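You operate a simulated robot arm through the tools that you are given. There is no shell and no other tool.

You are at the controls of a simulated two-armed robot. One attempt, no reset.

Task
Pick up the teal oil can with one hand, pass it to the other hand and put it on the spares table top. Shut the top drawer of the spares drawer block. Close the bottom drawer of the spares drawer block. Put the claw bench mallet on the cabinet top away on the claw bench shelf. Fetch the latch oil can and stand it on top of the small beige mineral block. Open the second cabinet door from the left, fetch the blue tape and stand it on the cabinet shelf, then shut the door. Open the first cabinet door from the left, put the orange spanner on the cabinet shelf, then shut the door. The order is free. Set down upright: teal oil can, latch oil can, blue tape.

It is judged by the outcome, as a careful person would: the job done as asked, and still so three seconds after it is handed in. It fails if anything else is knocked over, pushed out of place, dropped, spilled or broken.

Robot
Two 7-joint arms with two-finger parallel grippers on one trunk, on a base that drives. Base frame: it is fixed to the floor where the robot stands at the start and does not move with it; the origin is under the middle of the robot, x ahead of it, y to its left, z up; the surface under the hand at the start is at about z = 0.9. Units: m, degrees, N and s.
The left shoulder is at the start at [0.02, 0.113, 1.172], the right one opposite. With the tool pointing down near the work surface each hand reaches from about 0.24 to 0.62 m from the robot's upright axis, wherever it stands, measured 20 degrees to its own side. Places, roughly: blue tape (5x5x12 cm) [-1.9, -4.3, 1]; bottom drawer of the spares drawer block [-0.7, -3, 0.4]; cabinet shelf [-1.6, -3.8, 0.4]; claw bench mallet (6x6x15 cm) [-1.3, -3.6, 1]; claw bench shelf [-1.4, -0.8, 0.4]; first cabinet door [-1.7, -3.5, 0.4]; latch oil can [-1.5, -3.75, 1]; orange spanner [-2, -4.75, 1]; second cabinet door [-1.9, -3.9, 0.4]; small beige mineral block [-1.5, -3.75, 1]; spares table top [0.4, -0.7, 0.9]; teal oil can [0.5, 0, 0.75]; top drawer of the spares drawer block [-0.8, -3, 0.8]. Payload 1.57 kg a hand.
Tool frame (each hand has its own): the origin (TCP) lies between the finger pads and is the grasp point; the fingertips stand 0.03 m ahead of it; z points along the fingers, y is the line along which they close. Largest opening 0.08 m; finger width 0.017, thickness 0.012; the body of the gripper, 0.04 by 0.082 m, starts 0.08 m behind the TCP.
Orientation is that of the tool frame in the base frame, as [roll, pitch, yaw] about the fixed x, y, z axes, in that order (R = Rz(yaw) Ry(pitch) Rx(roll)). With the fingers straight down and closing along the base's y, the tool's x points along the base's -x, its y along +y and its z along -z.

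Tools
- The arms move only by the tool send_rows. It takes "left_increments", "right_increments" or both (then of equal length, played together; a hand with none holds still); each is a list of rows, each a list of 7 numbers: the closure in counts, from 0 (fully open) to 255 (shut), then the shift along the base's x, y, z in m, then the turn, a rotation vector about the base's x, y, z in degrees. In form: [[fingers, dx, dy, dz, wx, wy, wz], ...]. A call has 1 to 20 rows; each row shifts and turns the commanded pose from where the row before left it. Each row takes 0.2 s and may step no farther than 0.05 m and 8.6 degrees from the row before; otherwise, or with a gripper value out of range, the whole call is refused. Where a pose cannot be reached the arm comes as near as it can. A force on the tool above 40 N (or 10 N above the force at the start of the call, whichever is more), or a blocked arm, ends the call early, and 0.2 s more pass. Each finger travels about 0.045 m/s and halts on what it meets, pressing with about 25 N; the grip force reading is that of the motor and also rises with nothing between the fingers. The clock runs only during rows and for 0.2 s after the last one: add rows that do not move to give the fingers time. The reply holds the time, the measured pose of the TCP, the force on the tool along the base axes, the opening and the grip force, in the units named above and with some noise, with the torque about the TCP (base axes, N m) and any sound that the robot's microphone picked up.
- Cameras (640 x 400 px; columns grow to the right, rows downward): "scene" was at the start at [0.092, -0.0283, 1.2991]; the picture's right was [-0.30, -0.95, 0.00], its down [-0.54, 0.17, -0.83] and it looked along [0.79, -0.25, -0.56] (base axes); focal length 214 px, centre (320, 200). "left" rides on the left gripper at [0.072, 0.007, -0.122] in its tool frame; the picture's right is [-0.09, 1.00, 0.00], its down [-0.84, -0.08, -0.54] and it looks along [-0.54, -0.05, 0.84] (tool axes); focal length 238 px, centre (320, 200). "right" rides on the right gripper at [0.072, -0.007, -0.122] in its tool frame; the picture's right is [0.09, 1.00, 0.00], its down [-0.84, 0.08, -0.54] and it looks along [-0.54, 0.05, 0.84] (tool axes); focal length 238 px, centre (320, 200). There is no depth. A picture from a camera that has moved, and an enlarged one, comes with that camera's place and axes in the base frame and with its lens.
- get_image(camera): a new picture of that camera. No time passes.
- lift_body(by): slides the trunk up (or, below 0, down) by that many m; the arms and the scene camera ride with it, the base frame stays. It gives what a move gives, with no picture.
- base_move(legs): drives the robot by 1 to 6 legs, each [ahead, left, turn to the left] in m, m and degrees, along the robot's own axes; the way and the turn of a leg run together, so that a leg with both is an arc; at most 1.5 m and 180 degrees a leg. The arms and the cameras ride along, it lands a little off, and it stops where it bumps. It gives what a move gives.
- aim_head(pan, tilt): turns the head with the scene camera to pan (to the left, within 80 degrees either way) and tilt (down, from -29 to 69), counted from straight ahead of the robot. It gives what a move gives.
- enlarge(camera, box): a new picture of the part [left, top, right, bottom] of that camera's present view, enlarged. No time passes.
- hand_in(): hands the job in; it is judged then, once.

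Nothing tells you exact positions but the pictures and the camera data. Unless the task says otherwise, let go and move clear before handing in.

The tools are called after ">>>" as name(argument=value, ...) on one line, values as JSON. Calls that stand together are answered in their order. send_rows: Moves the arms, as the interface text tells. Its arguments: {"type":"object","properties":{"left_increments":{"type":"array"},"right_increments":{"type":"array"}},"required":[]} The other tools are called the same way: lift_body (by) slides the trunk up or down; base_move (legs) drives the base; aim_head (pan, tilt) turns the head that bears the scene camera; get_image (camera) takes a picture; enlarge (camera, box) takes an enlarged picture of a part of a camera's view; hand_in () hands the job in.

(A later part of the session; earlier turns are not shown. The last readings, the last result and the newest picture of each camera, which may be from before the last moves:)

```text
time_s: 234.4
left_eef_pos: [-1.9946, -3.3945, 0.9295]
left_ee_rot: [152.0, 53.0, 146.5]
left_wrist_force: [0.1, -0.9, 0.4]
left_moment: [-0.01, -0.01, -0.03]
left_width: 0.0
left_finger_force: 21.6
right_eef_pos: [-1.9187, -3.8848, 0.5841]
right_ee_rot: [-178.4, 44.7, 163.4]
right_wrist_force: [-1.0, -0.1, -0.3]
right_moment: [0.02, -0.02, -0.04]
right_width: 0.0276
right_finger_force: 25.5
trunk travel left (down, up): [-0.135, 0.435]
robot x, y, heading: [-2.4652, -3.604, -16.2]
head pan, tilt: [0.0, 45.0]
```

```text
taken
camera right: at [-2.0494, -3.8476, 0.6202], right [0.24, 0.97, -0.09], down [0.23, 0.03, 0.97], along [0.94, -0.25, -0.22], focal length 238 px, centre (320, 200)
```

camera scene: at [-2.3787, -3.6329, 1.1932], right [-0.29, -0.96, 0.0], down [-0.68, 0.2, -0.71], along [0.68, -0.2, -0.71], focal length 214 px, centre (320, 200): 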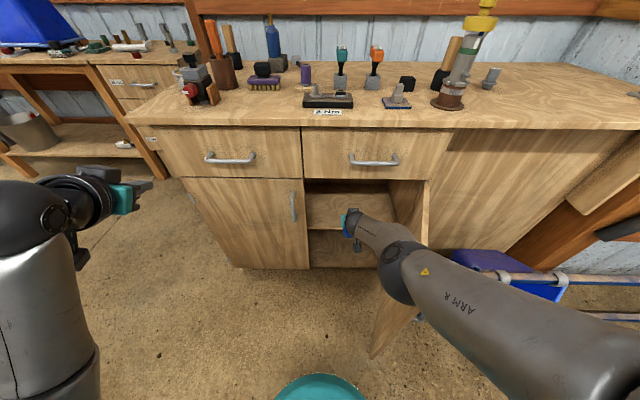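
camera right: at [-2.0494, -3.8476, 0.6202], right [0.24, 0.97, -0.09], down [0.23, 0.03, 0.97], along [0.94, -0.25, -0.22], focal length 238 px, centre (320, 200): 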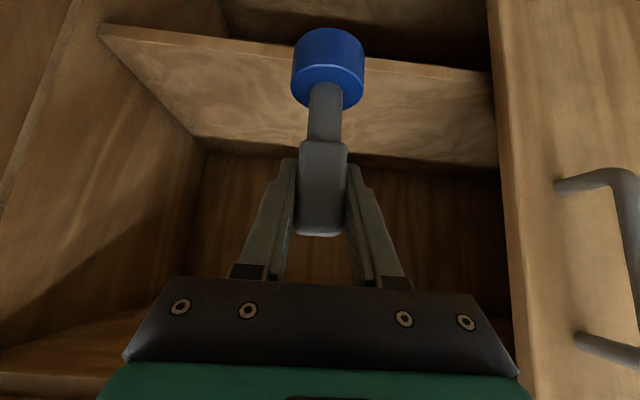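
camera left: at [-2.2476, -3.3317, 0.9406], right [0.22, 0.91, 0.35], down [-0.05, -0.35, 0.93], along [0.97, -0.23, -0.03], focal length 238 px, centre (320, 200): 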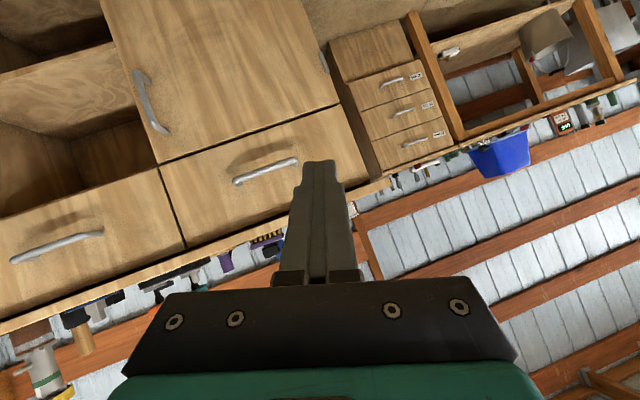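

Entering the bay straight with clearance. Driving another 0.12 m.

>>> base_move(legs=[[0.12, 0, -0.3]])

>>> get_image(camera="scene")

>>> get_image(camera="right")

```text
time_s: 235.7
left_eef_pos: [-1.8778, -3.4328, 0.929]
left_ee_rot: [152.0, 53.1, 146.2]
left_wrist_force: [0.0, -0.4, 0.0]
left_moment: [0.01, 0.04, -0.03]
left_width: 0.0
left_finger_force: 20.7
right_eef_pos: [-1.8038, -3.9216, 0.5841]
right_ee_rot: [-178.4, 44.8, 163.1]
right_wrist_force: [-0.9, 0.3, -0.8]
right_moment: [0.02, 0.04, -0.01]
right_width: 0.0276
right_finger_force: 25.1
trunk travel left (down, up): [-0.135, 0.435]
robot x, y, heading: [-2.3476, -3.637, -16.9]
head pan, tilt: [0.0, 45.0]
```

```text
taken
camera scene: at [-2.2637, -3.6681, 1.1932], right [-0.29, -0.96, 0.0], down [-0.68, 0.21, -0.71], along [0.68, -0.21, -0.71], focal length 214 px, centre (320, 200)
```

scene: 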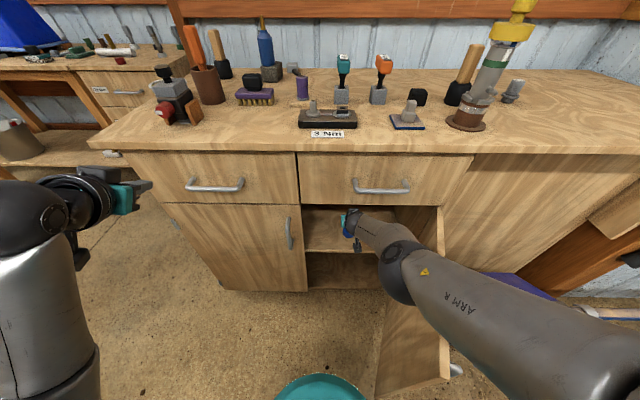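

```text
taken
camera right: at [-1.9357, -3.8846, 0.6201], right [0.25, 0.97, -0.09], down [0.23, 0.03, 0.97], along [0.94, -0.26, -0.22], focal length 238 px, centre (320, 200)
```

right: 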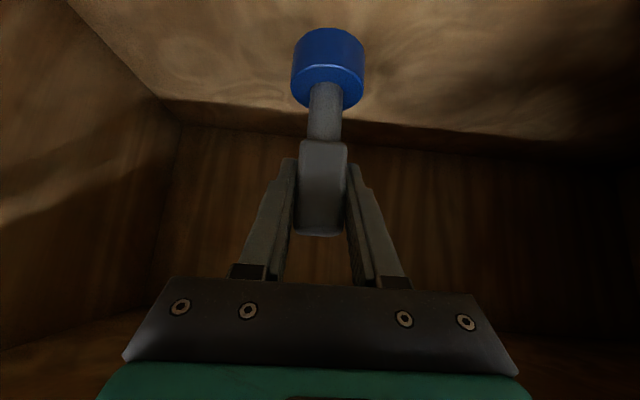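

The tape is over the shelf, about 5 cm inside the front edge. Lowering in small steps until contact.

>>> send_rows(right_increments=[[255, 0, 0, -0.01, 0, 0, 0], [255, 0, 0, -0.01, 0, 0, 0], [255, 0, 0, -0.008, 0, 0, 0], [255, 0, 0, 0, 0, 0, 0]])

>>> send_rows(right_increments=[[255, 0, 0, -0.004, 0, 0, 0], [255, 0, 0, -0.004, 0, 0, 0], [255, 0, 0, 0, 0, 0, 0]])

>>> get_image(camera="right")

```text
time_s: 236.7
left_eef_pos: [-1.8782, -3.4309, 0.9295]
left_ee_rot: [152.0, 53.0, 146.1]
left_wrist_force: [0.0, -0.9, 0.4]
left_moment: [0.0, 0.03, -0.03]
left_width: 0.0
left_finger_force: 21.6
right_eef_pos: [-1.8093, -3.9162, 0.5786]
right_ee_rot: [-178.4, 44.8, 163.1]
right_wrist_force: [-0.6, -1.3, -0.3]
right_moment: [-0.04, -0.02, -0.01]
right_width: 0.0278
right_finger_force: 25.2
right hand out of reach, approached as far as the arm can: row 1, 2, 3
trunk travel left (down, up): [-0.135, 0.435]
robot x, y, heading: [-2.3502, -3.6413, -17.0]
head pan, tilt: [0.0, 45.0]
```

```text
time_s: 237.5
left_eef_pos: [-1.8784, -3.431, 0.9295]
left_ee_rot: [152.0, 53.0, 146.2]
left_wrist_force: [0.0, -0.7, -0.3]
left_moment: [-0.02, 0.02, 0.01]
left_width: 0.0002
left_finger_force: 21.2
right_eef_pos: [-1.8107, -3.9166, 0.5738]
right_ee_rot: [-178.3, 44.8, 163.1]
right_wrist_force: [-0.3, -1.2, -0.5]
right_moment: [0.01, 0.0, 0.03]
right_width: 0.0276
right_finger_force: 25.1
right hand out of reach, approached as far as the arm can: row 2
trunk travel left (down, up): [-0.135, 0.435]
robot x, y, heading: [-2.3514, -3.64, -16.9]
head pan, tilt: [0.0, 45.0]
```

```text
taken
camera right: at [-1.9432, -3.88, 0.6102], right [0.25, 0.97, -0.09], down [0.23, 0.03, 0.97], along [0.94, -0.26, -0.22], focal length 238 px, centre (320, 200)
```

right: 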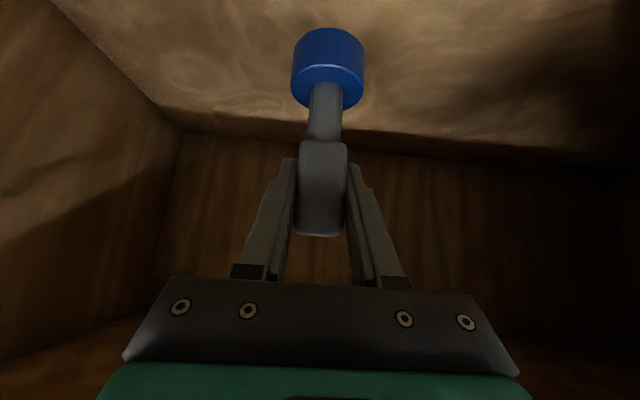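

The arm is at its lower limit, so I'll use the trunk to lower the last few centimetres gently.

>>> lift_body(by=-0.02)

>>> lift_body(by=-0.007)

>>> get_image(camera="right")

>>> get_image(camera="scene")

```text
time_s: 238.1
left_eef_pos: [-1.878, -3.4321, 0.9096]
left_ee_rot: [152.0, 53.0, 146.2]
left_wrist_force: [-1.3, 0.8, 0.0]
left_moment: [-0.01, -0.02, 0.02]
left_width: 0.0002
left_finger_force: 20.7
right_eef_pos: [-1.8119, -3.9176, 0.5532]
right_ee_rot: [-178.5, 44.8, 163.2]
right_wrist_force: [0.7, -0.8, -0.7]
right_moment: [0.01, 0.01, 0.02]
right_width: 0.0274
right_finger_force: 25.4
trunk travel left (down, up): [-0.115, 0.455]
robot x, y, heading: [-2.3502, -3.6411, -16.8]
head pan, tilt: [0.0, 45.0]
```

```text
time_s: 238.7
left_eef_pos: [-1.8781, -3.4316, 0.9011]
left_ee_rot: [152.0, 53.0, 146.3]
left_wrist_force: [-0.7, 0.9, -0.2]
left_moment: [-0.01, 0.01, 0.02]
left_width: 0.0001
left_finger_force: 21.6
right_eef_pos: [-1.8109, -3.9182, 0.5471]
right_ee_rot: [-178.4, 44.8, 163.1]
right_wrist_force: [0.6, 0.4, -0.2]
right_moment: [-0.01, 0.02, -0.02]
right_width: 0.0277
right_finger_force: 25.1
trunk travel left (down, up): [-0.108, 0.462]
robot x, y, heading: [-2.3466, -3.6384, -16.9]
head pan, tilt: [0.0, 45.0]
```

```text
taken
camera right: at [-1.9432, -3.8799, 0.5832], right [0.25, 0.97, -0.09], down [0.23, 0.03, 0.97], along [0.94, -0.26, -0.22], focal length 238 px, centre (320, 200)
```

right: 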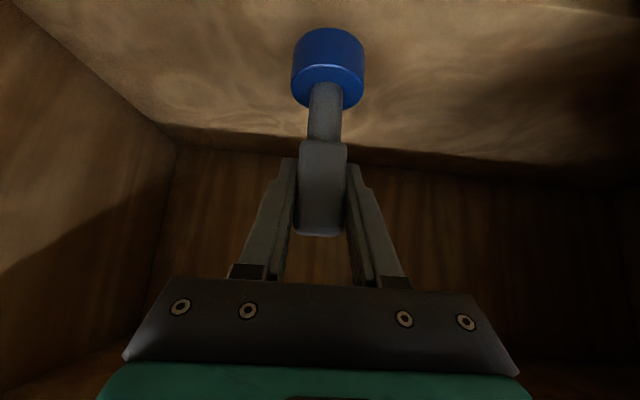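

```text
taken
camera scene: at [-2.2639, -3.668, 1.1662], right [-0.29, -0.96, 0.0], down [-0.68, 0.21, -0.71], along [0.68, -0.21, -0.71], focal length 214 px, centre (320, 200)
```

scene: 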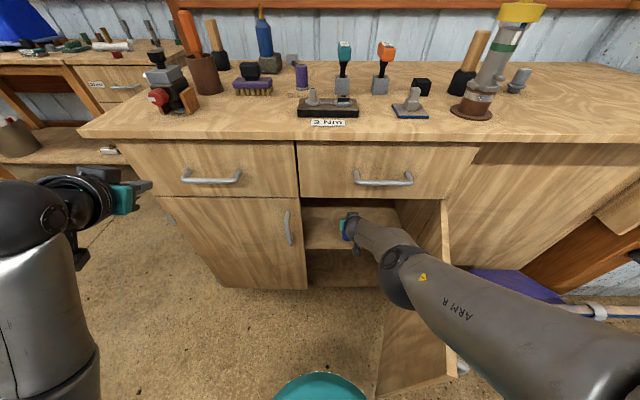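

>>> lift_body(by=-0.006)

>>> lift_body(by=-0.005)

>>> lift_body(by=-0.005)

```text
time_s: 239.2
left_eef_pos: [-1.8783, -3.4324, 0.8966]
left_ee_rot: [152.0, 53.0, 146.2]
left_wrist_force: [0.2, 0.6, 0.1]
left_moment: [-0.03, 0.02, 0.01]
left_width: 0.0
left_finger_force: 21.4
right_eef_pos: [-1.8115, -3.9168, 0.5421]
right_ee_rot: [-178.4, 44.8, 163.1]
right_wrist_force: [-0.1, -0.6, -0.9]
right_moment: [-0.01, 0.0, 0.01]
right_width: 0.0275
right_finger_force: 25.8
trunk travel left (down, up): [-0.102, 0.468]
robot x, y, heading: [-2.3501, -3.6387, -17.2]
head pan, tilt: [0.0, 45.0]
```

```text
time_s: 239.8
left_eef_pos: [-1.8783, -3.4321, 0.8922]
left_ee_rot: [152.0, 53.0, 146.1]
left_wrist_force: [-0.3, -0.1, -0.4]
left_moment: [0.02, -0.01, -0.02]
left_width: 0.0002
left_finger_force: 21.2
right_eef_pos: [-1.8125, -3.9167, 0.5357]
right_ee_rot: [-178.4, 44.8, 163.1]
right_wrist_force: [0.9, 0.6, -0.7]
right_moment: [0.01, 0.05, 0.0]
right_width: 0.0277
right_finger_force: 25.1
trunk travel left (down, up): [-0.097, 0.473]
robot x, y, heading: [-2.3496, -3.6448, -16.9]
head pan, tilt: [0.0, 45.0]
```

```text
time_s: 240.3
left_eef_pos: [-1.8798, -3.4328, 0.8858]
left_ee_rot: [152.0, 53.1, 146.2]
left_wrist_force: [0.0, -0.7, -0.7]
left_moment: [-0.01, 0.03, 0.01]
left_width: 0.0
left_finger_force: 21.3
right_eef_pos: [-1.8116, -3.9181, 0.5315]
right_ee_rot: [-178.4, 44.8, 163.1]
right_wrist_force: [-0.8, -0.1, -1.9]
right_moment: [0.0, -0.02, -0.01]
right_width: 0.0278
right_finger_force: 25.2
trunk travel left (down, up): [-0.092, 0.478]
robot x, y, heading: [-2.3494, -3.6372, -16.8]
head pan, tilt: [0.0, 45.0]
```

>>> lift_body(by=-0.006)

>>> lift_body(by=-0.006)

>>> get_image(camera="right")

>>> enlarge(camera="scene", box=[290, 180, 470, 300])

```text
time_s: 240.9
left_eef_pos: [-1.8796, -3.4326, 0.8793]
left_ee_rot: [152.0, 53.0, 146.2]
left_wrist_force: [0.7, -0.4, -1.0]
left_moment: [-0.05, 0.02, -0.01]
left_width: 0.0001
left_finger_force: 21.0
right_eef_pos: [-1.8115, -3.9164, 0.5258]
right_ee_rot: [-178.3, 44.8, 163.1]
right_wrist_force: [-1.1, -0.6, -0.9]
right_moment: [0.0, -0.02, -0.02]
right_width: 0.0277
right_finger_force: 24.9
trunk travel left (down, up): [-0.086, 0.484]
robot x, y, heading: [-2.35, -3.6384, -17.0]
head pan, tilt: [0.0, 45.0]
```

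```text
time_s: 241.4
left_eef_pos: [-1.8784, -3.4324, 0.8739]
left_ee_rot: [152.0, 53.0, 146.1]
left_wrist_force: [0.3, -0.2, -0.5]
left_moment: [0.01, 0.01, 0.0]
left_width: 0.0001
left_finger_force: 21.0
right_eef_pos: [-1.8109, -3.9171, 0.5202]
right_ee_rot: [-178.4, 44.8, 163.1]
right_wrist_force: [0.1, 0.3, -0.8]
right_moment: [0.01, -0.03, 0.0]
right_width: 0.0275
right_finger_force: 26.0
trunk travel left (down, up): [-0.08, 0.49]
robot x, y, heading: [-2.3482, -3.6407, -16.9]
head pan, tilt: [0.0, 45.0]
```

```text
taken
camera right: at [-1.9432, -3.88, 0.5552], right [0.25, 0.97, -0.09], down [0.23, 0.03, 0.97], along [0.94, -0.26, -0.22], focal length 238 px, centre (320, 200)
```

right: 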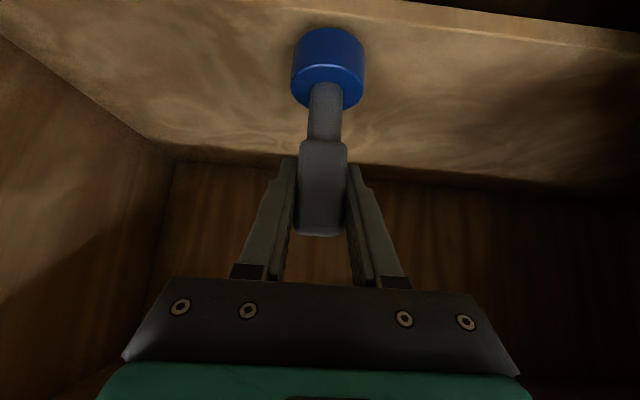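

```text
3.33 times, centred on (380, 240) of scene
camera zoom: at [-2.2639, -3.668, 1.1382], right [-0.29, -0.96, 0.0], down [-0.68, 0.21, -0.71], along [0.68, -0.21, -0.71], focal length 715 px, centre (120, 67)
```

zoom: 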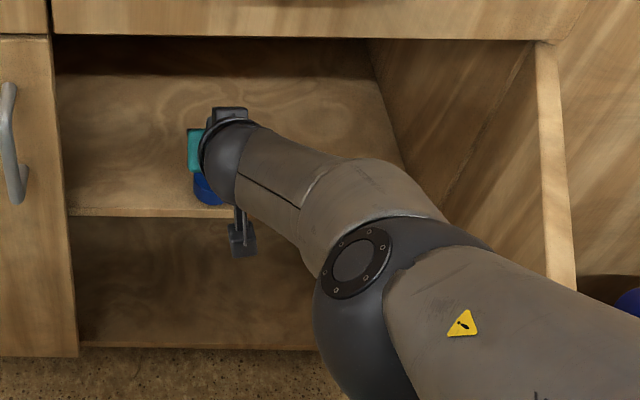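

The shelf's front edge is slightly recessed, so I should go deeper. Driving 5 cm forward before setting down.

>>> base_move(legs=[[0.06, 0, 0]])

>>> lift_body(by=-0.005)

>>> get_image(camera="right")

>>> get_image(camera="scene")

```text
time_s: 242.4
left_eef_pos: [-1.8216, -3.45, 0.8752]
left_ee_rot: [152.0, 53.0, 146.2]
left_wrist_force: [0.1, -0.5, 0.4]
left_moment: [-0.02, -0.01, 0.0]
left_width: 0.0001
left_finger_force: 21.1
right_eef_pos: [-1.7553, -3.9329, 0.5201]
right_ee_rot: [-178.4, 44.8, 163.1]
right_wrist_force: [0.4, -0.4, 0.3]
right_moment: [0.02, 0.0, 0.01]
right_width: 0.0275
right_finger_force: 25.5
trunk travel left (down, up): [-0.08, 0.49]
robot x, y, heading: [-2.2885, -3.6575, -16.8]
head pan, tilt: [0.0, 45.0]
```

```text
time_s: 242.9
left_eef_pos: [-1.8229, -3.4502, 0.8696]
left_ee_rot: [152.0, 53.0, 146.1]
left_wrist_force: [0.3, -0.2, 0.2]
left_moment: [-0.02, -0.01, 0.01]
left_width: 0.0
left_finger_force: 21.3
right_eef_pos: [-1.7551, -3.9346, 0.5136]
right_ee_rot: [-178.4, 44.8, 163.1]
right_wrist_force: [0.3, 0.2, -0.4]
right_moment: [0.0, 0.01, 0.0]
right_width: 0.0276
right_finger_force: 24.9
trunk travel left (down, up): [-0.075, 0.495]
robot x, y, heading: [-2.2894, -3.662, -16.9]
head pan, tilt: [0.0, 45.0]
```

```text
taken
camera right: at [-1.8867, -3.8972, 0.5501], right [0.25, 0.97, -0.09], down [0.23, 0.03, 0.97], along [0.94, -0.26, -0.22], focal length 238 px, centre (320, 200)
```

right: 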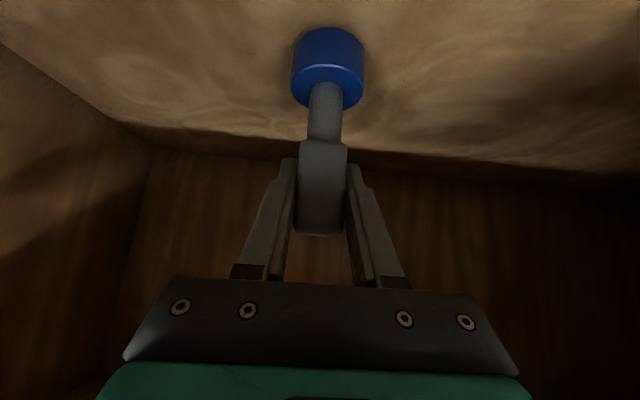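

```text
taken
camera scene: at [-2.2072, -3.6853, 1.1332], right [-0.29, -0.96, 0.0], down [-0.68, 0.21, -0.71], along [0.68, -0.21, -0.71], focal length 214 px, centre (320, 200)
```

scene: 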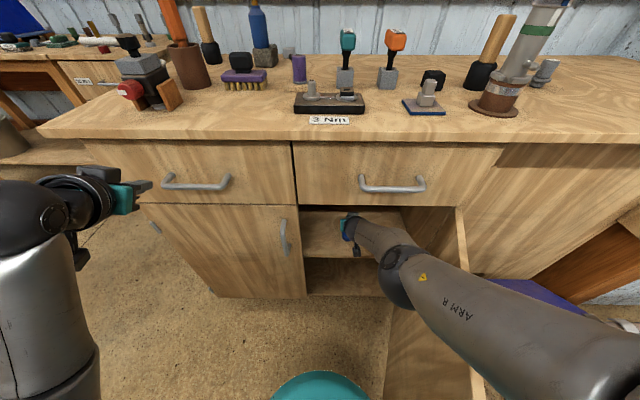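

Good depth now. I'll pull the left hand back a bit for clearance and keep lowering.

>>> send_rows(left_increments=[[255, -0.03, 0.009, 0, 0, 0, 0], [255, -0.03, 0.009, 0, 0, 0, 0], [255, 0, 0, 0, 0, 0, 0]])

>>> lift_body(by=-0.004)

>>> lift_body(by=-0.004)

```text
time_s: 243.7
left_eef_pos: [-1.8335, -3.4137, 0.8606]
left_ee_rot: [152.0, 53.0, 146.1]
left_wrist_force: [-0.3, 0.5, -0.1]
left_moment: [0.0, 0.0, -0.01]
left_width: 0.0001
left_finger_force: 21.3
left hand out of reach, approached as far as the arm can: row 1, 2
right_eef_pos: [-1.7551, -3.9338, 0.5145]
right_ee_rot: [-178.4, 44.8, 163.0]
right_wrist_force: [0.4, -0.6, -1.6]
right_moment: [0.01, -0.02, -0.02]
right_width: 0.0276
right_finger_force: 24.6
trunk travel left (down, up): [-0.075, 0.495]
robot x, y, heading: [-2.2876, -3.6562, -16.8]
head pan, tilt: [0.0, 45.0]
```

```text
time_s: 244.3
left_eef_pos: [-1.8344, -3.4153, 0.8556]
left_ee_rot: [151.9, 53.0, 146.1]
left_wrist_force: [-0.9, -0.2, 0.3]
left_moment: [0.02, 0.0, 0.03]
left_width: 0.0001
left_finger_force: 21.2
right_eef_pos: [-1.7545, -3.9354, 0.5106]
right_ee_rot: [-178.3, 44.8, 163.1]
right_wrist_force: [0.5, 1.5, -1.2]
right_moment: [0.06, 0.01, -0.02]
right_width: 0.0275
right_finger_force: 25.1
trunk travel left (down, up): [-0.071, 0.499]
robot x, y, heading: [-2.2931, -3.6579, -17.1]
head pan, tilt: [0.0, 45.0]
```

```text
time_s: 244.8
left_eef_pos: [-1.8348, -3.4149, 0.8517]
left_ee_rot: [152.0, 53.1, 146.0]
left_wrist_force: [1.3, -0.3, 0.2]
left_moment: [-0.02, -0.01, 0.0]
left_width: 0.0
left_finger_force: 21.1
right_eef_pos: [-1.7533, -3.9356, 0.5101]
right_ee_rot: [-178.3, 45.2, 163.1]
right_wrist_force: [-3.3, 0.3, 18.1]
right_moment: [0.33, 0.03, 0.1]
right_width: 0.0275
right_finger_force: 24.8
trunk travel left (down, up): [-0.067, 0.503]
robot x, y, heading: [-2.2915, -3.6574, -17.1]
head pan, tilt: [0.0, 45.0]
```

Contact at 18 N on the shelf. Relieving, opening the fingers and backing out.

>>> lift_body(by=0.002)

>>> send_rows(right_increments=[[160, 0, 0, 0, 0, 0, 0], [100, 0, 0, 0, 0, 0, 0], [40, 0, 0, 0, 0, 0, 0], [0, 0, 0, 0, 0, 0, 0], [0, 0, 0, 0, 0, 0, 0], [0, 0, 0, 0, 0, 0, 0], [0, -0.0068, 0.002, 0.0071, 0, 0, 0], [0, -0.0135, 0.004, 0.0141, 0, 0, 0], [0, -0.0135, 0.004, 0.0141, 0, 0, 0], [0, -0.02, 0.006, 0.01, 0, 0, 0], [0, -0.025, 0.0075, 0, 0, 0, 0], [0, -0.025, 0.0075, 0, 0, 0, 0], [0, 0, 0, 0, 0, 0, 0]])

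>>> get_image(camera="right")

>>> get_image(camera="scene")

```text
time_s: 245.3
left_eef_pos: [-1.8346, -3.4158, 0.8536]
left_ee_rot: [152.0, 53.0, 146.2]
left_wrist_force: [0.1, 0.5, -0.4]
left_moment: [-0.04, 0.0, -0.04]
left_width: 0.0002
left_finger_force: 21.6
right_eef_pos: [-1.7558, -3.9351, 0.5093]
right_ee_rot: [-178.3, 45.0, 163.1]
right_wrist_force: [3.6, -0.7, 13.0]
right_moment: [0.06, -0.61, -0.04]
right_width: 0.0274
right_finger_force: 24.8
trunk travel left (down, up): [-0.069, 0.501]
robot x, y, heading: [-2.287, -3.662, -17.1]
head pan, tilt: [0.0, 45.0]
```

```text
time_s: 248.1
left_eef_pos: [-1.8334, -3.4152, 0.8531]
left_ee_rot: [152.0, 53.0, 146.2]
left_wrist_force: [0.5, -0.1, 0.4]
left_moment: [-0.05, 0.01, -0.02]
left_width: 0.0
left_finger_force: 21.1
right_eef_pos: [-1.7691, -3.9195, 0.4923]
right_ee_rot: [-178.4, 44.7, 163.1]
right_wrist_force: [-0.5, -0.8, -0.1]
right_moment: [0.01, 0.01, -0.04]
right_width: 0.0799
right_finger_force: 0.1
right hand out of reach, approached as far as the arm can: row 7, 8, 9, 10, 11, 12
trunk travel left (down, up): [-0.069, 0.501]
robot x, y, heading: [-2.294, -3.6571, -16.9]
head pan, tilt: [0.0, 45.0]
```

```text
taken
camera right: at [-1.9005, -3.8825, 0.5284], right [0.25, 0.97, -0.09], down [0.23, 0.03, 0.97], along [0.94, -0.26, -0.22], focal length 238 px, centre (320, 200)
```

right: 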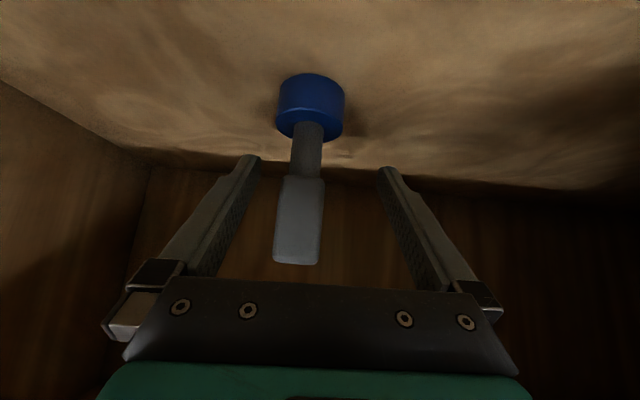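

```text
taken
camera scene: at [-2.2073, -3.6852, 1.1273], right [-0.29, -0.96, 0.0], down [-0.68, 0.21, -0.71], along [0.68, -0.21, -0.71], focal length 214 px, centre (320, 200)
```

scene: 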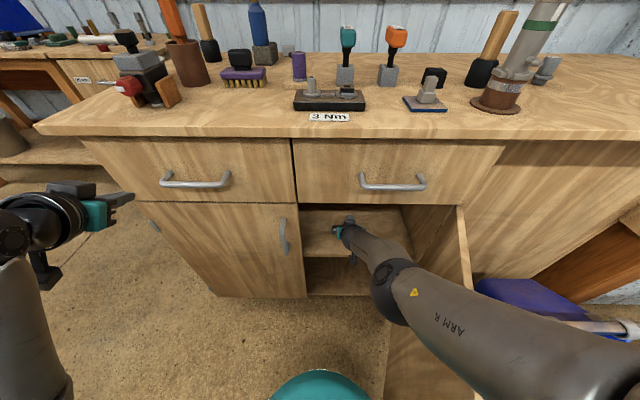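

The tape is standing on the shelf between the open fingers. I'll back the base straight out.

>>> base_move(legs=[[-0.1, 0, 0]])

>>> get_image(camera="right")

>>> base_move(legs=[[-0.2, 0, 0]])

>>> get_image(camera="right")

>>> get_image(camera="scene")

```text
time_s: 249.3
left_eef_pos: [-1.9281, -3.3856, 0.8536]
left_ee_rot: [152.0, 52.9, 146.3]
left_wrist_force: [0.7, 0.5, -0.8]
left_moment: [-0.02, -0.02, 0.03]
left_width: 0.0
left_finger_force: 21.1
right_eef_pos: [-1.8634, -3.8917, 0.4927]
right_ee_rot: [-178.3, 44.8, 163.1]
right_wrist_force: [0.1, 0.5, 0.1]
right_moment: [0.01, -0.01, 0.0]
right_width: 0.0802
right_finger_force: 0.1
trunk travel left (down, up): [-0.069, 0.501]
robot x, y, heading: [-2.3889, -3.6279, -17.0]
head pan, tilt: [0.0, 45.0]
```

```text
taken
camera right: at [-1.9949, -3.8541, 0.5285], right [0.25, 0.97, -0.09], down [0.23, 0.03, 0.97], along [0.94, -0.26, -0.22], focal length 238 px, centre (320, 200)
```

right: 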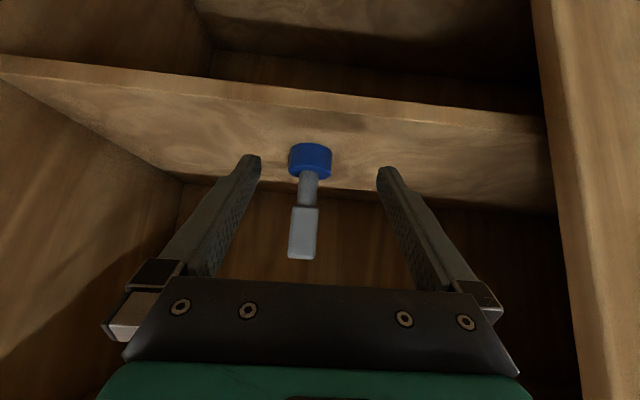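

```text
time_s: 250.9
left_eef_pos: [-2.1202, -3.3277, 0.853]
left_ee_rot: [152.1, 53.0, 146.3]
left_wrist_force: [-0.5, 0.3, 0.2]
left_moment: [-0.02, 0.01, 0.05]
left_width: 0.0
left_finger_force: 21.2
right_eef_pos: [-2.0544, -3.8326, 0.4924]
right_ee_rot: [-178.3, 44.7, 163.2]
right_wrist_force: [-0.4, 0.5, 0.0]
right_moment: [-0.03, -0.01, -0.02]
right_width: 0.0799
right_finger_force: 0.1
trunk travel left (down, up): [-0.069, 0.501]
robot x, y, heading: [-2.5783, -3.568, -16.8]
head pan, tilt: [0.0, 45.0]
```

```text
taken
camera right: at [-2.1857, -3.7956, 0.5285], right [0.24, 0.97, -0.09], down [0.23, 0.03, 0.97], along [0.94, -0.26, -0.22], focal length 238 px, centre (320, 200)
```

right: 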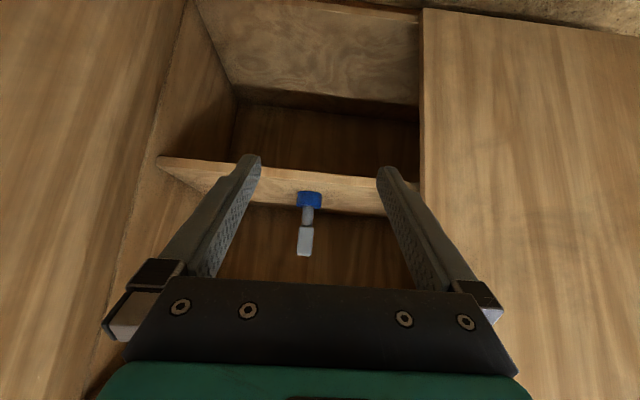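

```text
taken
camera scene: at [-2.4928, -3.5984, 1.1273], right [-0.29, -0.96, 0.0], down [-0.68, 0.2, -0.71], along [0.68, -0.2, -0.71], focal length 214 px, centre (320, 200)
```

scene: 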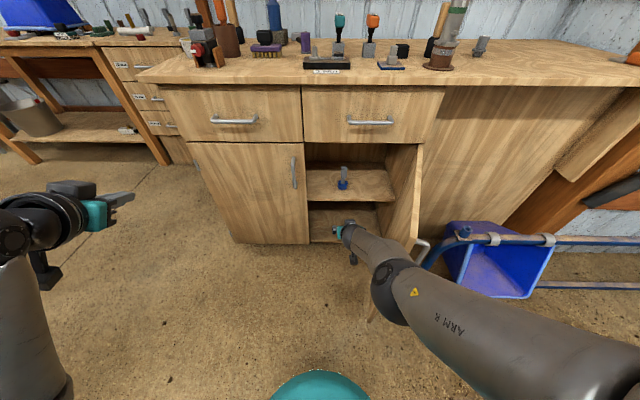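

The tape stands upright on the shelf. Now I'll back off further, go round to the right of the open door, and push it shut.

>>> base_move(legs=[[-0.32, 0, 0], [0, -0.4, 0]])

>>> send_rows(right_increments=[[255, 0, 0, 0.03, 0, 0, 0], [255, 0, 0, 0.03, 0, 0, 0], [255, 0, 0, 0.03, 0, 0, 0], [255, 0, 0, 0.03, 0, 0, 0], [255, 0, 0, 0.03, 0, 0, 0], [255, 0, 0, 0, 0, 0, 0]])

>>> get_image(camera="scene")

>>> get_image(camera="right")

```text
time_s: 255.1
left_eef_pos: [-2.5415, -3.6175, 0.8542]
left_ee_rot: [152.1, 53.0, 146.0]
left_wrist_force: [-0.2, -0.2, 0.0]
left_moment: [-0.02, 0.01, 0.01]
left_width: 0.0
left_finger_force: 21.3
right_eef_pos: [-2.4791, -4.1228, 0.4928]
right_ee_rot: [-178.3, 44.8, 162.9]
right_wrist_force: [-0.5, 0.9, 0.4]
right_moment: [-0.02, -0.01, 0.01]
right_width: 0.08
right_finger_force: 0.1
trunk travel left (down, up): [-0.069, 0.501]
robot x, y, heading: [-2.9997, -3.8589, -16.8]
head pan, tilt: [0.0, 45.0]
```

```text
time_s: 256.5
left_eef_pos: [-2.5418, -3.6183, 0.8542]
left_ee_rot: [152.1, 53.0, 145.9]
left_wrist_force: [-1.0, 0.0, 0.1]
left_moment: [-0.01, 0.02, 0.0]
left_width: 0.0
left_finger_force: 21.2
right_eef_pos: [-2.4524, -4.1244, 0.6143]
right_ee_rot: [-178.3, 45.0, 162.9]
right_wrist_force: [0.0, 0.7, -0.1]
right_moment: [0.02, 0.01, -0.04]
right_width: 0.0001
right_finger_force: 21.4
right hand out of reach, approached as far as the arm can: row 1, 2, 3
trunk travel left (down, up): [-0.069, 0.501]
robot x, y, heading: [-3.0, -3.8608, -16.9]
head pan, tilt: [0.0, 45.0]
```

```text
taken
camera scene: at [-2.9164, -3.8857, 1.1273], right [-0.29, -0.96, 0.0], down [-0.68, 0.21, -0.71], along [0.68, -0.21, -0.71], focal length 214 px, centre (320, 200)
```

scene: 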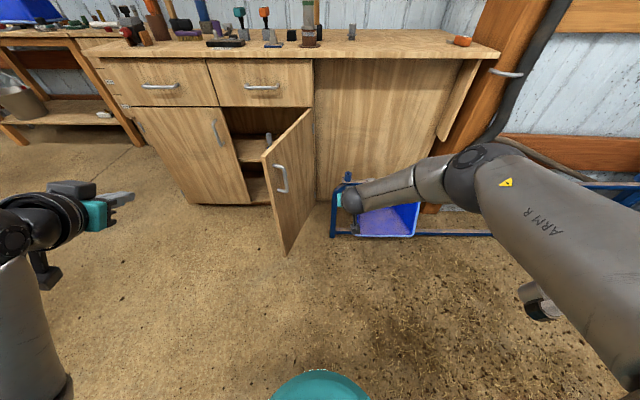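

```text
taken
camera right: at [-2.5845, -4.0865, 0.6501], right [0.25, 0.96, -0.09], down [0.23, 0.03, 0.97], along [0.94, -0.26, -0.22], focal length 238 px, centre (320, 200)
```

right: 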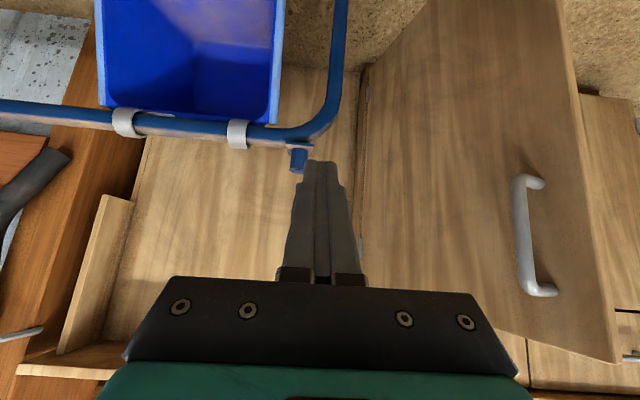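

The hand is to the right of the door. I'll push it closed with a sequence of base moves, watching the contact.

>>> base_move(legs=[[0.1, 0.12, 0], [0.05, 0.15, 0]])

>>> get_image(camera="scene")

>>> get_image(camera="right")

```text
time_s: 258.9
left_eef_pos: [-2.3203, -3.4049, 0.8538]
left_ee_rot: [152.0, 53.0, 146.1]
left_wrist_force: [-0.4, 0.0, 0.6]
left_moment: [0.0, 0.01, 0.0]
left_width: 0.0001
left_finger_force: 21.8
right_eef_pos: [-2.2311, -3.9108, 0.6148]
right_ee_rot: [-178.3, 44.8, 163.0]
right_wrist_force: [-0.3, 0.1, 0.0]
right_moment: [0.0, 0.02, 0.03]
right_width: 0.0
right_finger_force: 21.3
trunk travel left (down, up): [-0.069, 0.501]
robot x, y, heading: [-2.7757, -3.6416, -17.1]
head pan, tilt: [0.0, 45.0]
```

```text
taken
camera scene: at [-2.6941, -3.6737, 1.1273], right [-0.29, -0.96, 0.0], down [-0.68, 0.21, -0.71], along [0.68, -0.21, -0.71], focal length 214 px, centre (320, 200)
```

scene: 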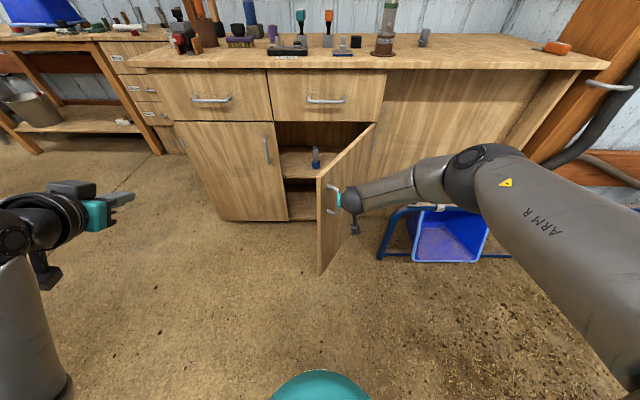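

```text
taken
camera right: at [-2.3621, -3.8738, 0.6496], right [0.25, 0.96, -0.09], down [0.23, 0.03, 0.97], along [0.94, -0.26, -0.22], focal length 238 px, centre (320, 200)
```

right: 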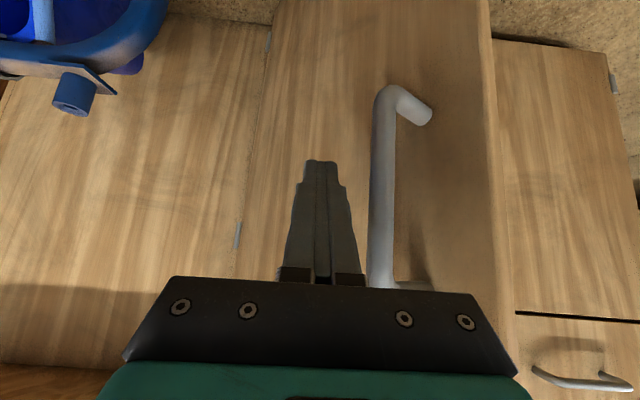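

>>> base_move(legs=[[0.1, 0.08, 0]])

>>> get_image(camera="right")

>>> get_image(camera="scene")

```text
time_s: 260.2
left_eef_pos: [-2.2022, -3.3568, 0.8528]
left_ee_rot: [151.9, 53.0, 146.1]
left_wrist_force: [0.0, -0.4, -0.5]
left_moment: [0.01, 0.0, 0.01]
left_width: 0.0
left_finger_force: 21.1
right_eef_pos: [-2.1125, -3.8642, 0.6133]
right_ee_rot: [-178.1, 44.8, 163.0]
right_wrist_force: [-0.6, -0.2, 0.3]
right_moment: [0.02, 0.01, -0.01]
right_width: 0.0
right_finger_force: 21.1
trunk travel left (down, up): [-0.069, 0.501]
robot x, y, heading: [-2.6635, -3.5949, -17.1]
head pan, tilt: [0.0, 45.0]
```

```text
taken
camera right: at [-2.2435, -3.8269, 0.6492], right [0.25, 0.96, -0.09], down [0.23, 0.03, 0.97], along [0.94, -0.26, -0.22], focal length 238 px, centre (320, 200)
```

right: 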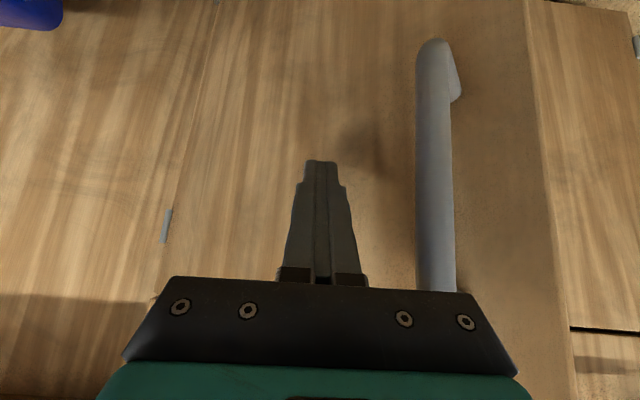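

```text
taken
camera scene: at [-2.5755, -3.6262, 1.1272], right [-0.29, -0.96, 0.0], down [-0.68, 0.21, -0.71], along [0.68, -0.21, -0.71], focal length 214 px, centre (320, 200)
```

scene: 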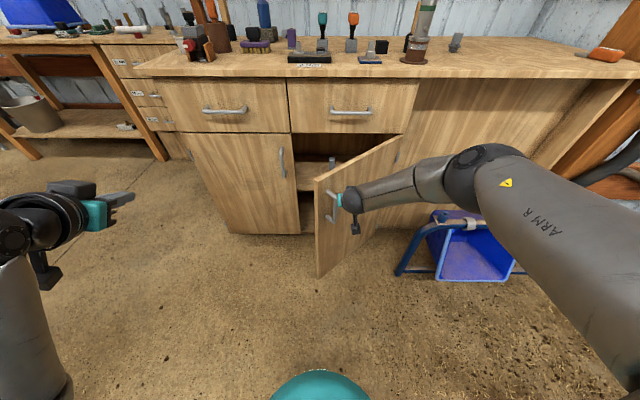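

The door is closing. Continuing to push forward.

>>> base_move(legs=[[0.1, 0.03, 0]])

>>> get_image(camera="right")

>>> base_move(legs=[[0.06, 0.02, 0]])

>>> get_image(camera="right")

>>> get_image(camera="scene")

```text
time_s: 261.4
left_eef_pos: [-2.0974, -3.3574, 0.8536]
left_ee_rot: [152.0, 53.0, 146.2]
left_wrist_force: [0.1, 0.6, -0.1]
left_moment: [-0.02, 0.0, -0.05]
left_width: 0.0
left_finger_force: 21.1
right_eef_pos: [-2.0081, -3.8646, 0.6134]
right_ee_rot: [-178.3, 44.7, 162.9]
right_wrist_force: [0.5, 0.4, 0.2]
right_moment: [-0.02, -0.03, 0.01]
right_width: 0.0002
right_finger_force: 21.5
trunk travel left (down, up): [-0.069, 0.501]
robot x, y, heading: [-2.5606, -3.5932, -17.0]
head pan, tilt: [0.0, 45.0]
```

```text
taken
camera right: at [-2.1396, -3.8279, 0.6493], right [0.25, 0.96, -0.09], down [0.23, 0.03, 0.97], along [0.94, -0.26, -0.22], focal length 238 px, centre (320, 200)
```

right: 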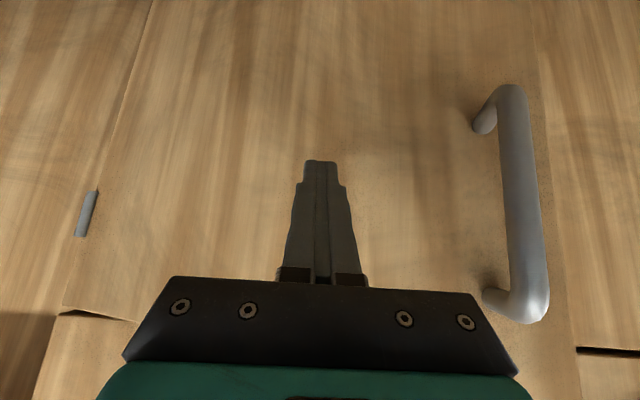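

```text
time_s: 262.3
left_eef_pos: [-2.0359, -3.3539, 0.8535]
left_ee_rot: [152.0, 53.0, 146.0]
left_wrist_force: [0.6, 0.0, -0.8]
left_moment: [0.01, 0.0, 0.0]
left_width: 0.0
left_finger_force: 21.3
right_eef_pos: [-1.9463, -3.8645, 0.6141]
right_ee_rot: [-178.2, 44.8, 163.0]
right_wrist_force: [0.1, 0.2, 0.0]
right_moment: [0.01, 0.01, -0.02]
right_width: 0.0001
right_finger_force: 21.3
trunk travel left (down, up): [-0.069, 0.501]
robot x, y, heading: [-2.4938, -3.6012, -16.8]
head pan, tilt: [0.0, 45.0]
```

```text
taken
camera right: at [-2.0772, -3.8261, 0.6493], right [0.25, 0.96, -0.09], down [0.23, 0.03, 0.97], along [0.94, -0.26, -0.22], focal length 238 px, centre (320, 200)
```

right: 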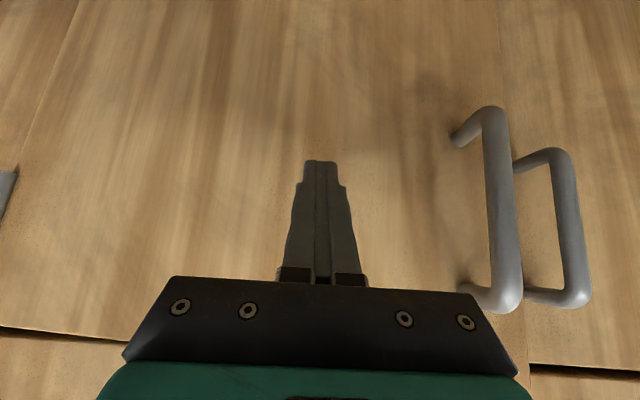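

```text
taken
camera scene: at [-2.4091, -3.6254, 1.1273], right [-0.29, -0.96, 0.0], down [-0.68, 0.21, -0.71], along [0.68, -0.21, -0.71], focal length 214 px, centre (320, 200)
```

scene: 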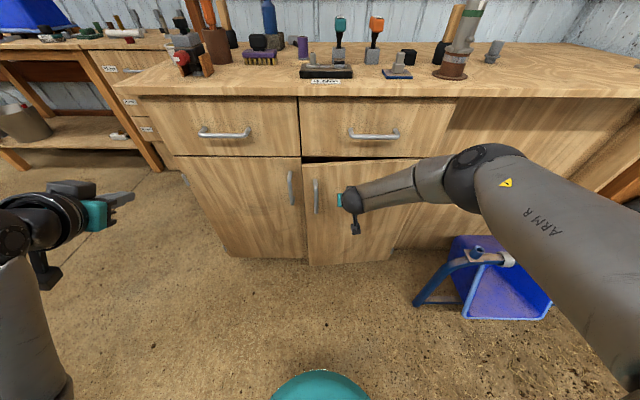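

Almost closed. I'll finish with the arm so that force is limited.

>>> send_rows(right_increments=[[255, 0.0115, -0.0035, 0, 0, 0, 0], [255, 0.0115, -0.0035, 0, 0, 0, 0], [255, 0.0077, -0.0023, 0, 0, 0, 0], [255, 0.0077, -0.0023, 0, 0, 0, 0], [255, 0.0077, -0.0023, 0, 0, 0, 0], [255, 0.0077, -0.0023, 0, 0, 0, 0], [255, 0.0077, -0.0023, 0, 0, 0, 0], [255, 0.0077, -0.0023, 0, 0, 0, 0]])

>>> get_image(camera="right")

>>> enlarge(camera="scene", box=[150, 80, 450, 280])

```text
time_s: 264.1
left_eef_pos: [-2.0367, -3.3562, 0.8537]
left_ee_rot: [152.0, 53.1, 145.9]
left_wrist_force: [-0.4, -0.4, 0.5]
left_moment: [0.01, 0.01, -0.02]
left_width: 0.0002
left_finger_force: 21.3
right_eef_pos: [-1.8959, -3.8779, 0.6143]
right_ee_rot: [-178.3, 44.7, 162.9]
right_wrist_force: [-32.8, 6.3, 8.9]
right_moment: [0.17, 0.2, -0.1]
right_width: 0.0
right_finger_force: 21.4
right hand out of reach, approached as far as the arm can: row 7, 8
trunk travel left (down, up): [-0.069, 0.501]
robot x, y, heading: [-2.4961, -3.596, -17.0]
head pan, tilt: [0.0, 45.0]
```

```text
taken
camera right: at [-2.0267, -3.8413, 0.6495], right [0.25, 0.96, -0.09], down [0.23, 0.03, 0.97], along [0.94, -0.26, -0.22], focal length 238 px, centre (320, 200)
```

right: 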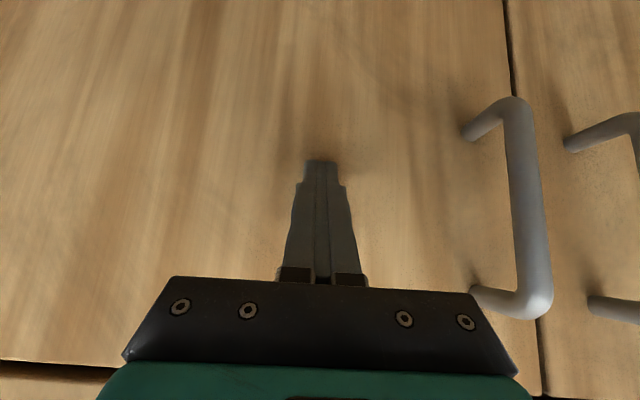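

```text
2.00 times, centred on (300, 180) of scene
camera zoom: at [-2.4121, -3.6246, 1.1276], right [-0.29, -0.96, 0.0], down [-0.67, 0.21, -0.71], along [0.68, -0.21, -0.71], focal length 429 px, centre (360, 240)
```

zoom: 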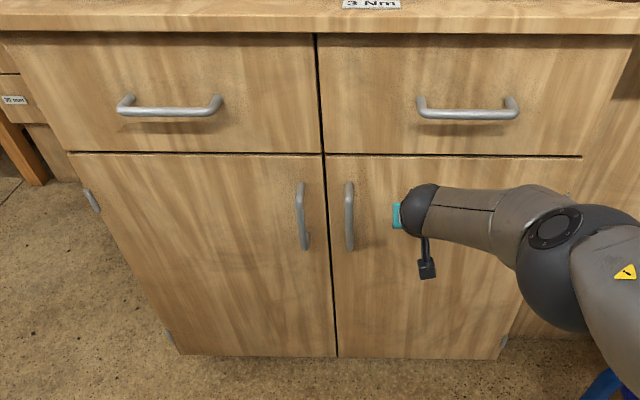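

The second door is shut flush. Next is the orange spanner at the right end; I'll back off and look at how the blue crate stand limits access there.

>>> base_move(legs=[[-0.3, 0, 0], [0, -0.5, 0]])

>>> lift_body(by=0.2)

>>> aim_head(pan=-25, tilt=40)

>>> get_image(camera="scene")

```text
time_s: 268.7
left_eef_pos: [-2.4632, -3.7437, 0.8542]
left_ee_rot: [152.0, 53.0, 146.6]
left_wrist_force: [-0.3, 0.3, 1.1]
left_moment: [0.03, -0.01, -0.03]
left_width: 0.0002
left_finger_force: 21.5
right_eef_pos: [-2.3176, -4.2685, 0.6129]
right_ee_rot: [-178.2, 44.8, 163.3]
right_wrist_force: [-0.8, -0.2, 0.2]
right_moment: [0.02, 0.01, -0.03]
right_width: 0.0
right_finger_force: 21.6
trunk travel left (down, up): [-0.069, 0.501]
robot x, y, heading: [-2.9178, -3.9925, -16.7]
head pan, tilt: [0.0, 45.0]
```

```text
time_s: 270.9
left_eef_pos: [-2.4646, -3.7446, 1.0541]
left_ee_rot: [152.1, 53.1, 146.5]
left_wrist_force: [-0.3, 0.4, 0.2]
left_moment: [-0.02, 0.0, 0.02]
left_width: 0.0001
left_finger_force: 21.4
right_eef_pos: [-2.3175, -4.2694, 0.8138]
right_ee_rot: [-178.1, 44.8, 163.3]
right_wrist_force: [-0.7, 0.2, 0.3]
right_moment: [-0.01, -0.01, 0.01]
right_width: 0.0
right_finger_force: 20.9
trunk travel left (down, up): [-0.269, 0.301]
robot x, y, heading: [-2.9224, -3.9876, -16.7]
head pan, tilt: [0.0, 45.0]
```

```text
time_s: 271.8
left_eef_pos: [-2.4636, -3.7443, 1.0526]
left_ee_rot: [152.0, 53.0, 146.5]
left_wrist_force: [-0.1, 0.7, -1.1]
left_moment: [0.02, -0.02, -0.01]
left_width: 0.0
left_finger_force: 20.8
right_eef_pos: [-2.318, -4.2686, 0.8143]
right_ee_rot: [-178.3, 44.7, 163.3]
right_wrist_force: [0.4, -0.1, 0.0]
right_moment: [0.01, 0.02, 0.01]
right_width: 0.0002
right_finger_force: 21.2
trunk travel left (down, up): [-0.269, 0.301]
robot x, y, heading: [-2.9194, -3.9905, -16.6]
head pan, tilt: [-25.0, 40.0]
```

```text
taken
camera scene: at [-2.8503, -4.0498, 1.3345], right [-0.66, -0.75, 0.0], down [-0.48, 0.43, -0.77], along [0.57, -0.51, -0.64], focal length 214 px, centre (320, 200)
```

scene: 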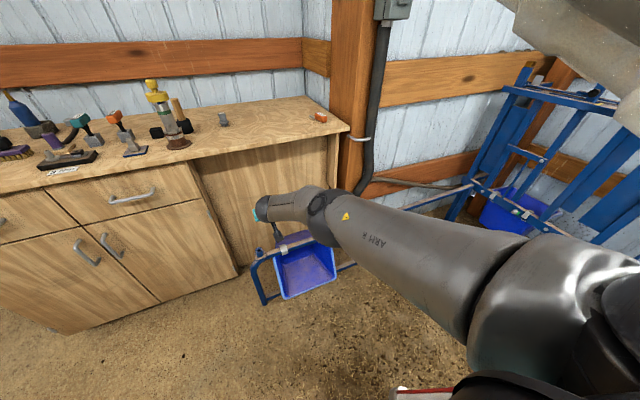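

>>> aim_head(pan=-70, tilt=45)

>>> get_image(camera="scene")

>>> get_image(camera="right")

```text
time_s: 272.9
left_eef_pos: [-2.4634, -3.7438, 1.0532]
left_ee_rot: [152.1, 53.1, 146.5]
left_wrist_force: [-0.1, -0.6, 0.4]
left_moment: [0.01, 0.02, -0.01]
left_width: 0.0
left_finger_force: 21.4
right_eef_pos: [-2.317, -4.2684, 0.8136]
right_ee_rot: [-178.2, 44.8, 163.3]
right_wrist_force: [0.3, 0.8, 0.0]
right_moment: [0.01, 0.0, 0.02]
right_width: 0.0
right_finger_force: 21.4
trunk travel left (down, up): [-0.269, 0.301]
robot x, y, heading: [-2.9194, -3.989, -16.7]
head pan, tilt: [-70.0, 45.0]
```

```text
taken
camera scene: at [-2.9091, -4.0745, 1.3273], right [-1.0, -0.06, 0.0], down [-0.04, 0.71, -0.71], along [0.04, -0.71, -0.71], focal length 214 px, centre (320, 200)
```

scene: 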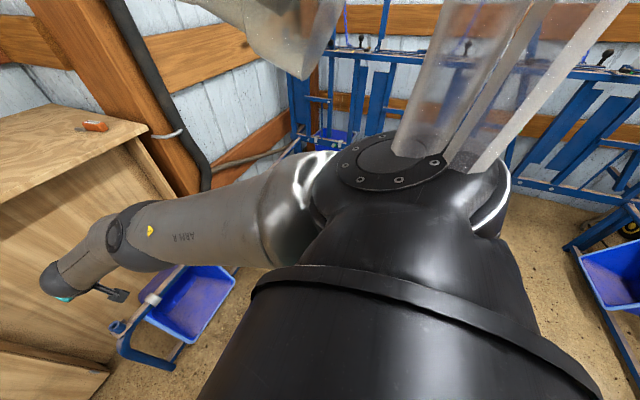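

```text
taken
camera right: at [-2.4493, -4.2313, 0.8494], right [0.24, 0.97, -0.09], down [0.23, 0.03, 0.97], along [0.94, -0.26, -0.22], focal length 238 px, centre (320, 200)
```

right: 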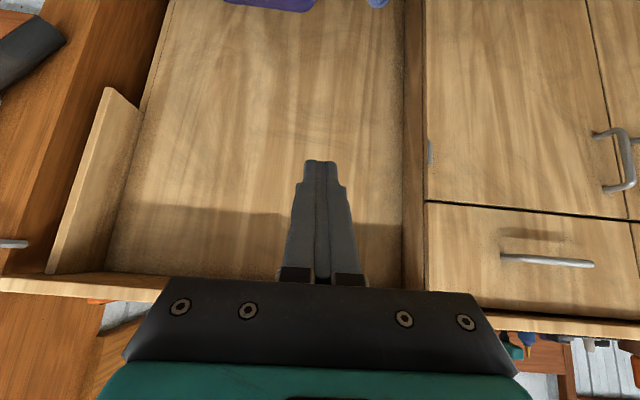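

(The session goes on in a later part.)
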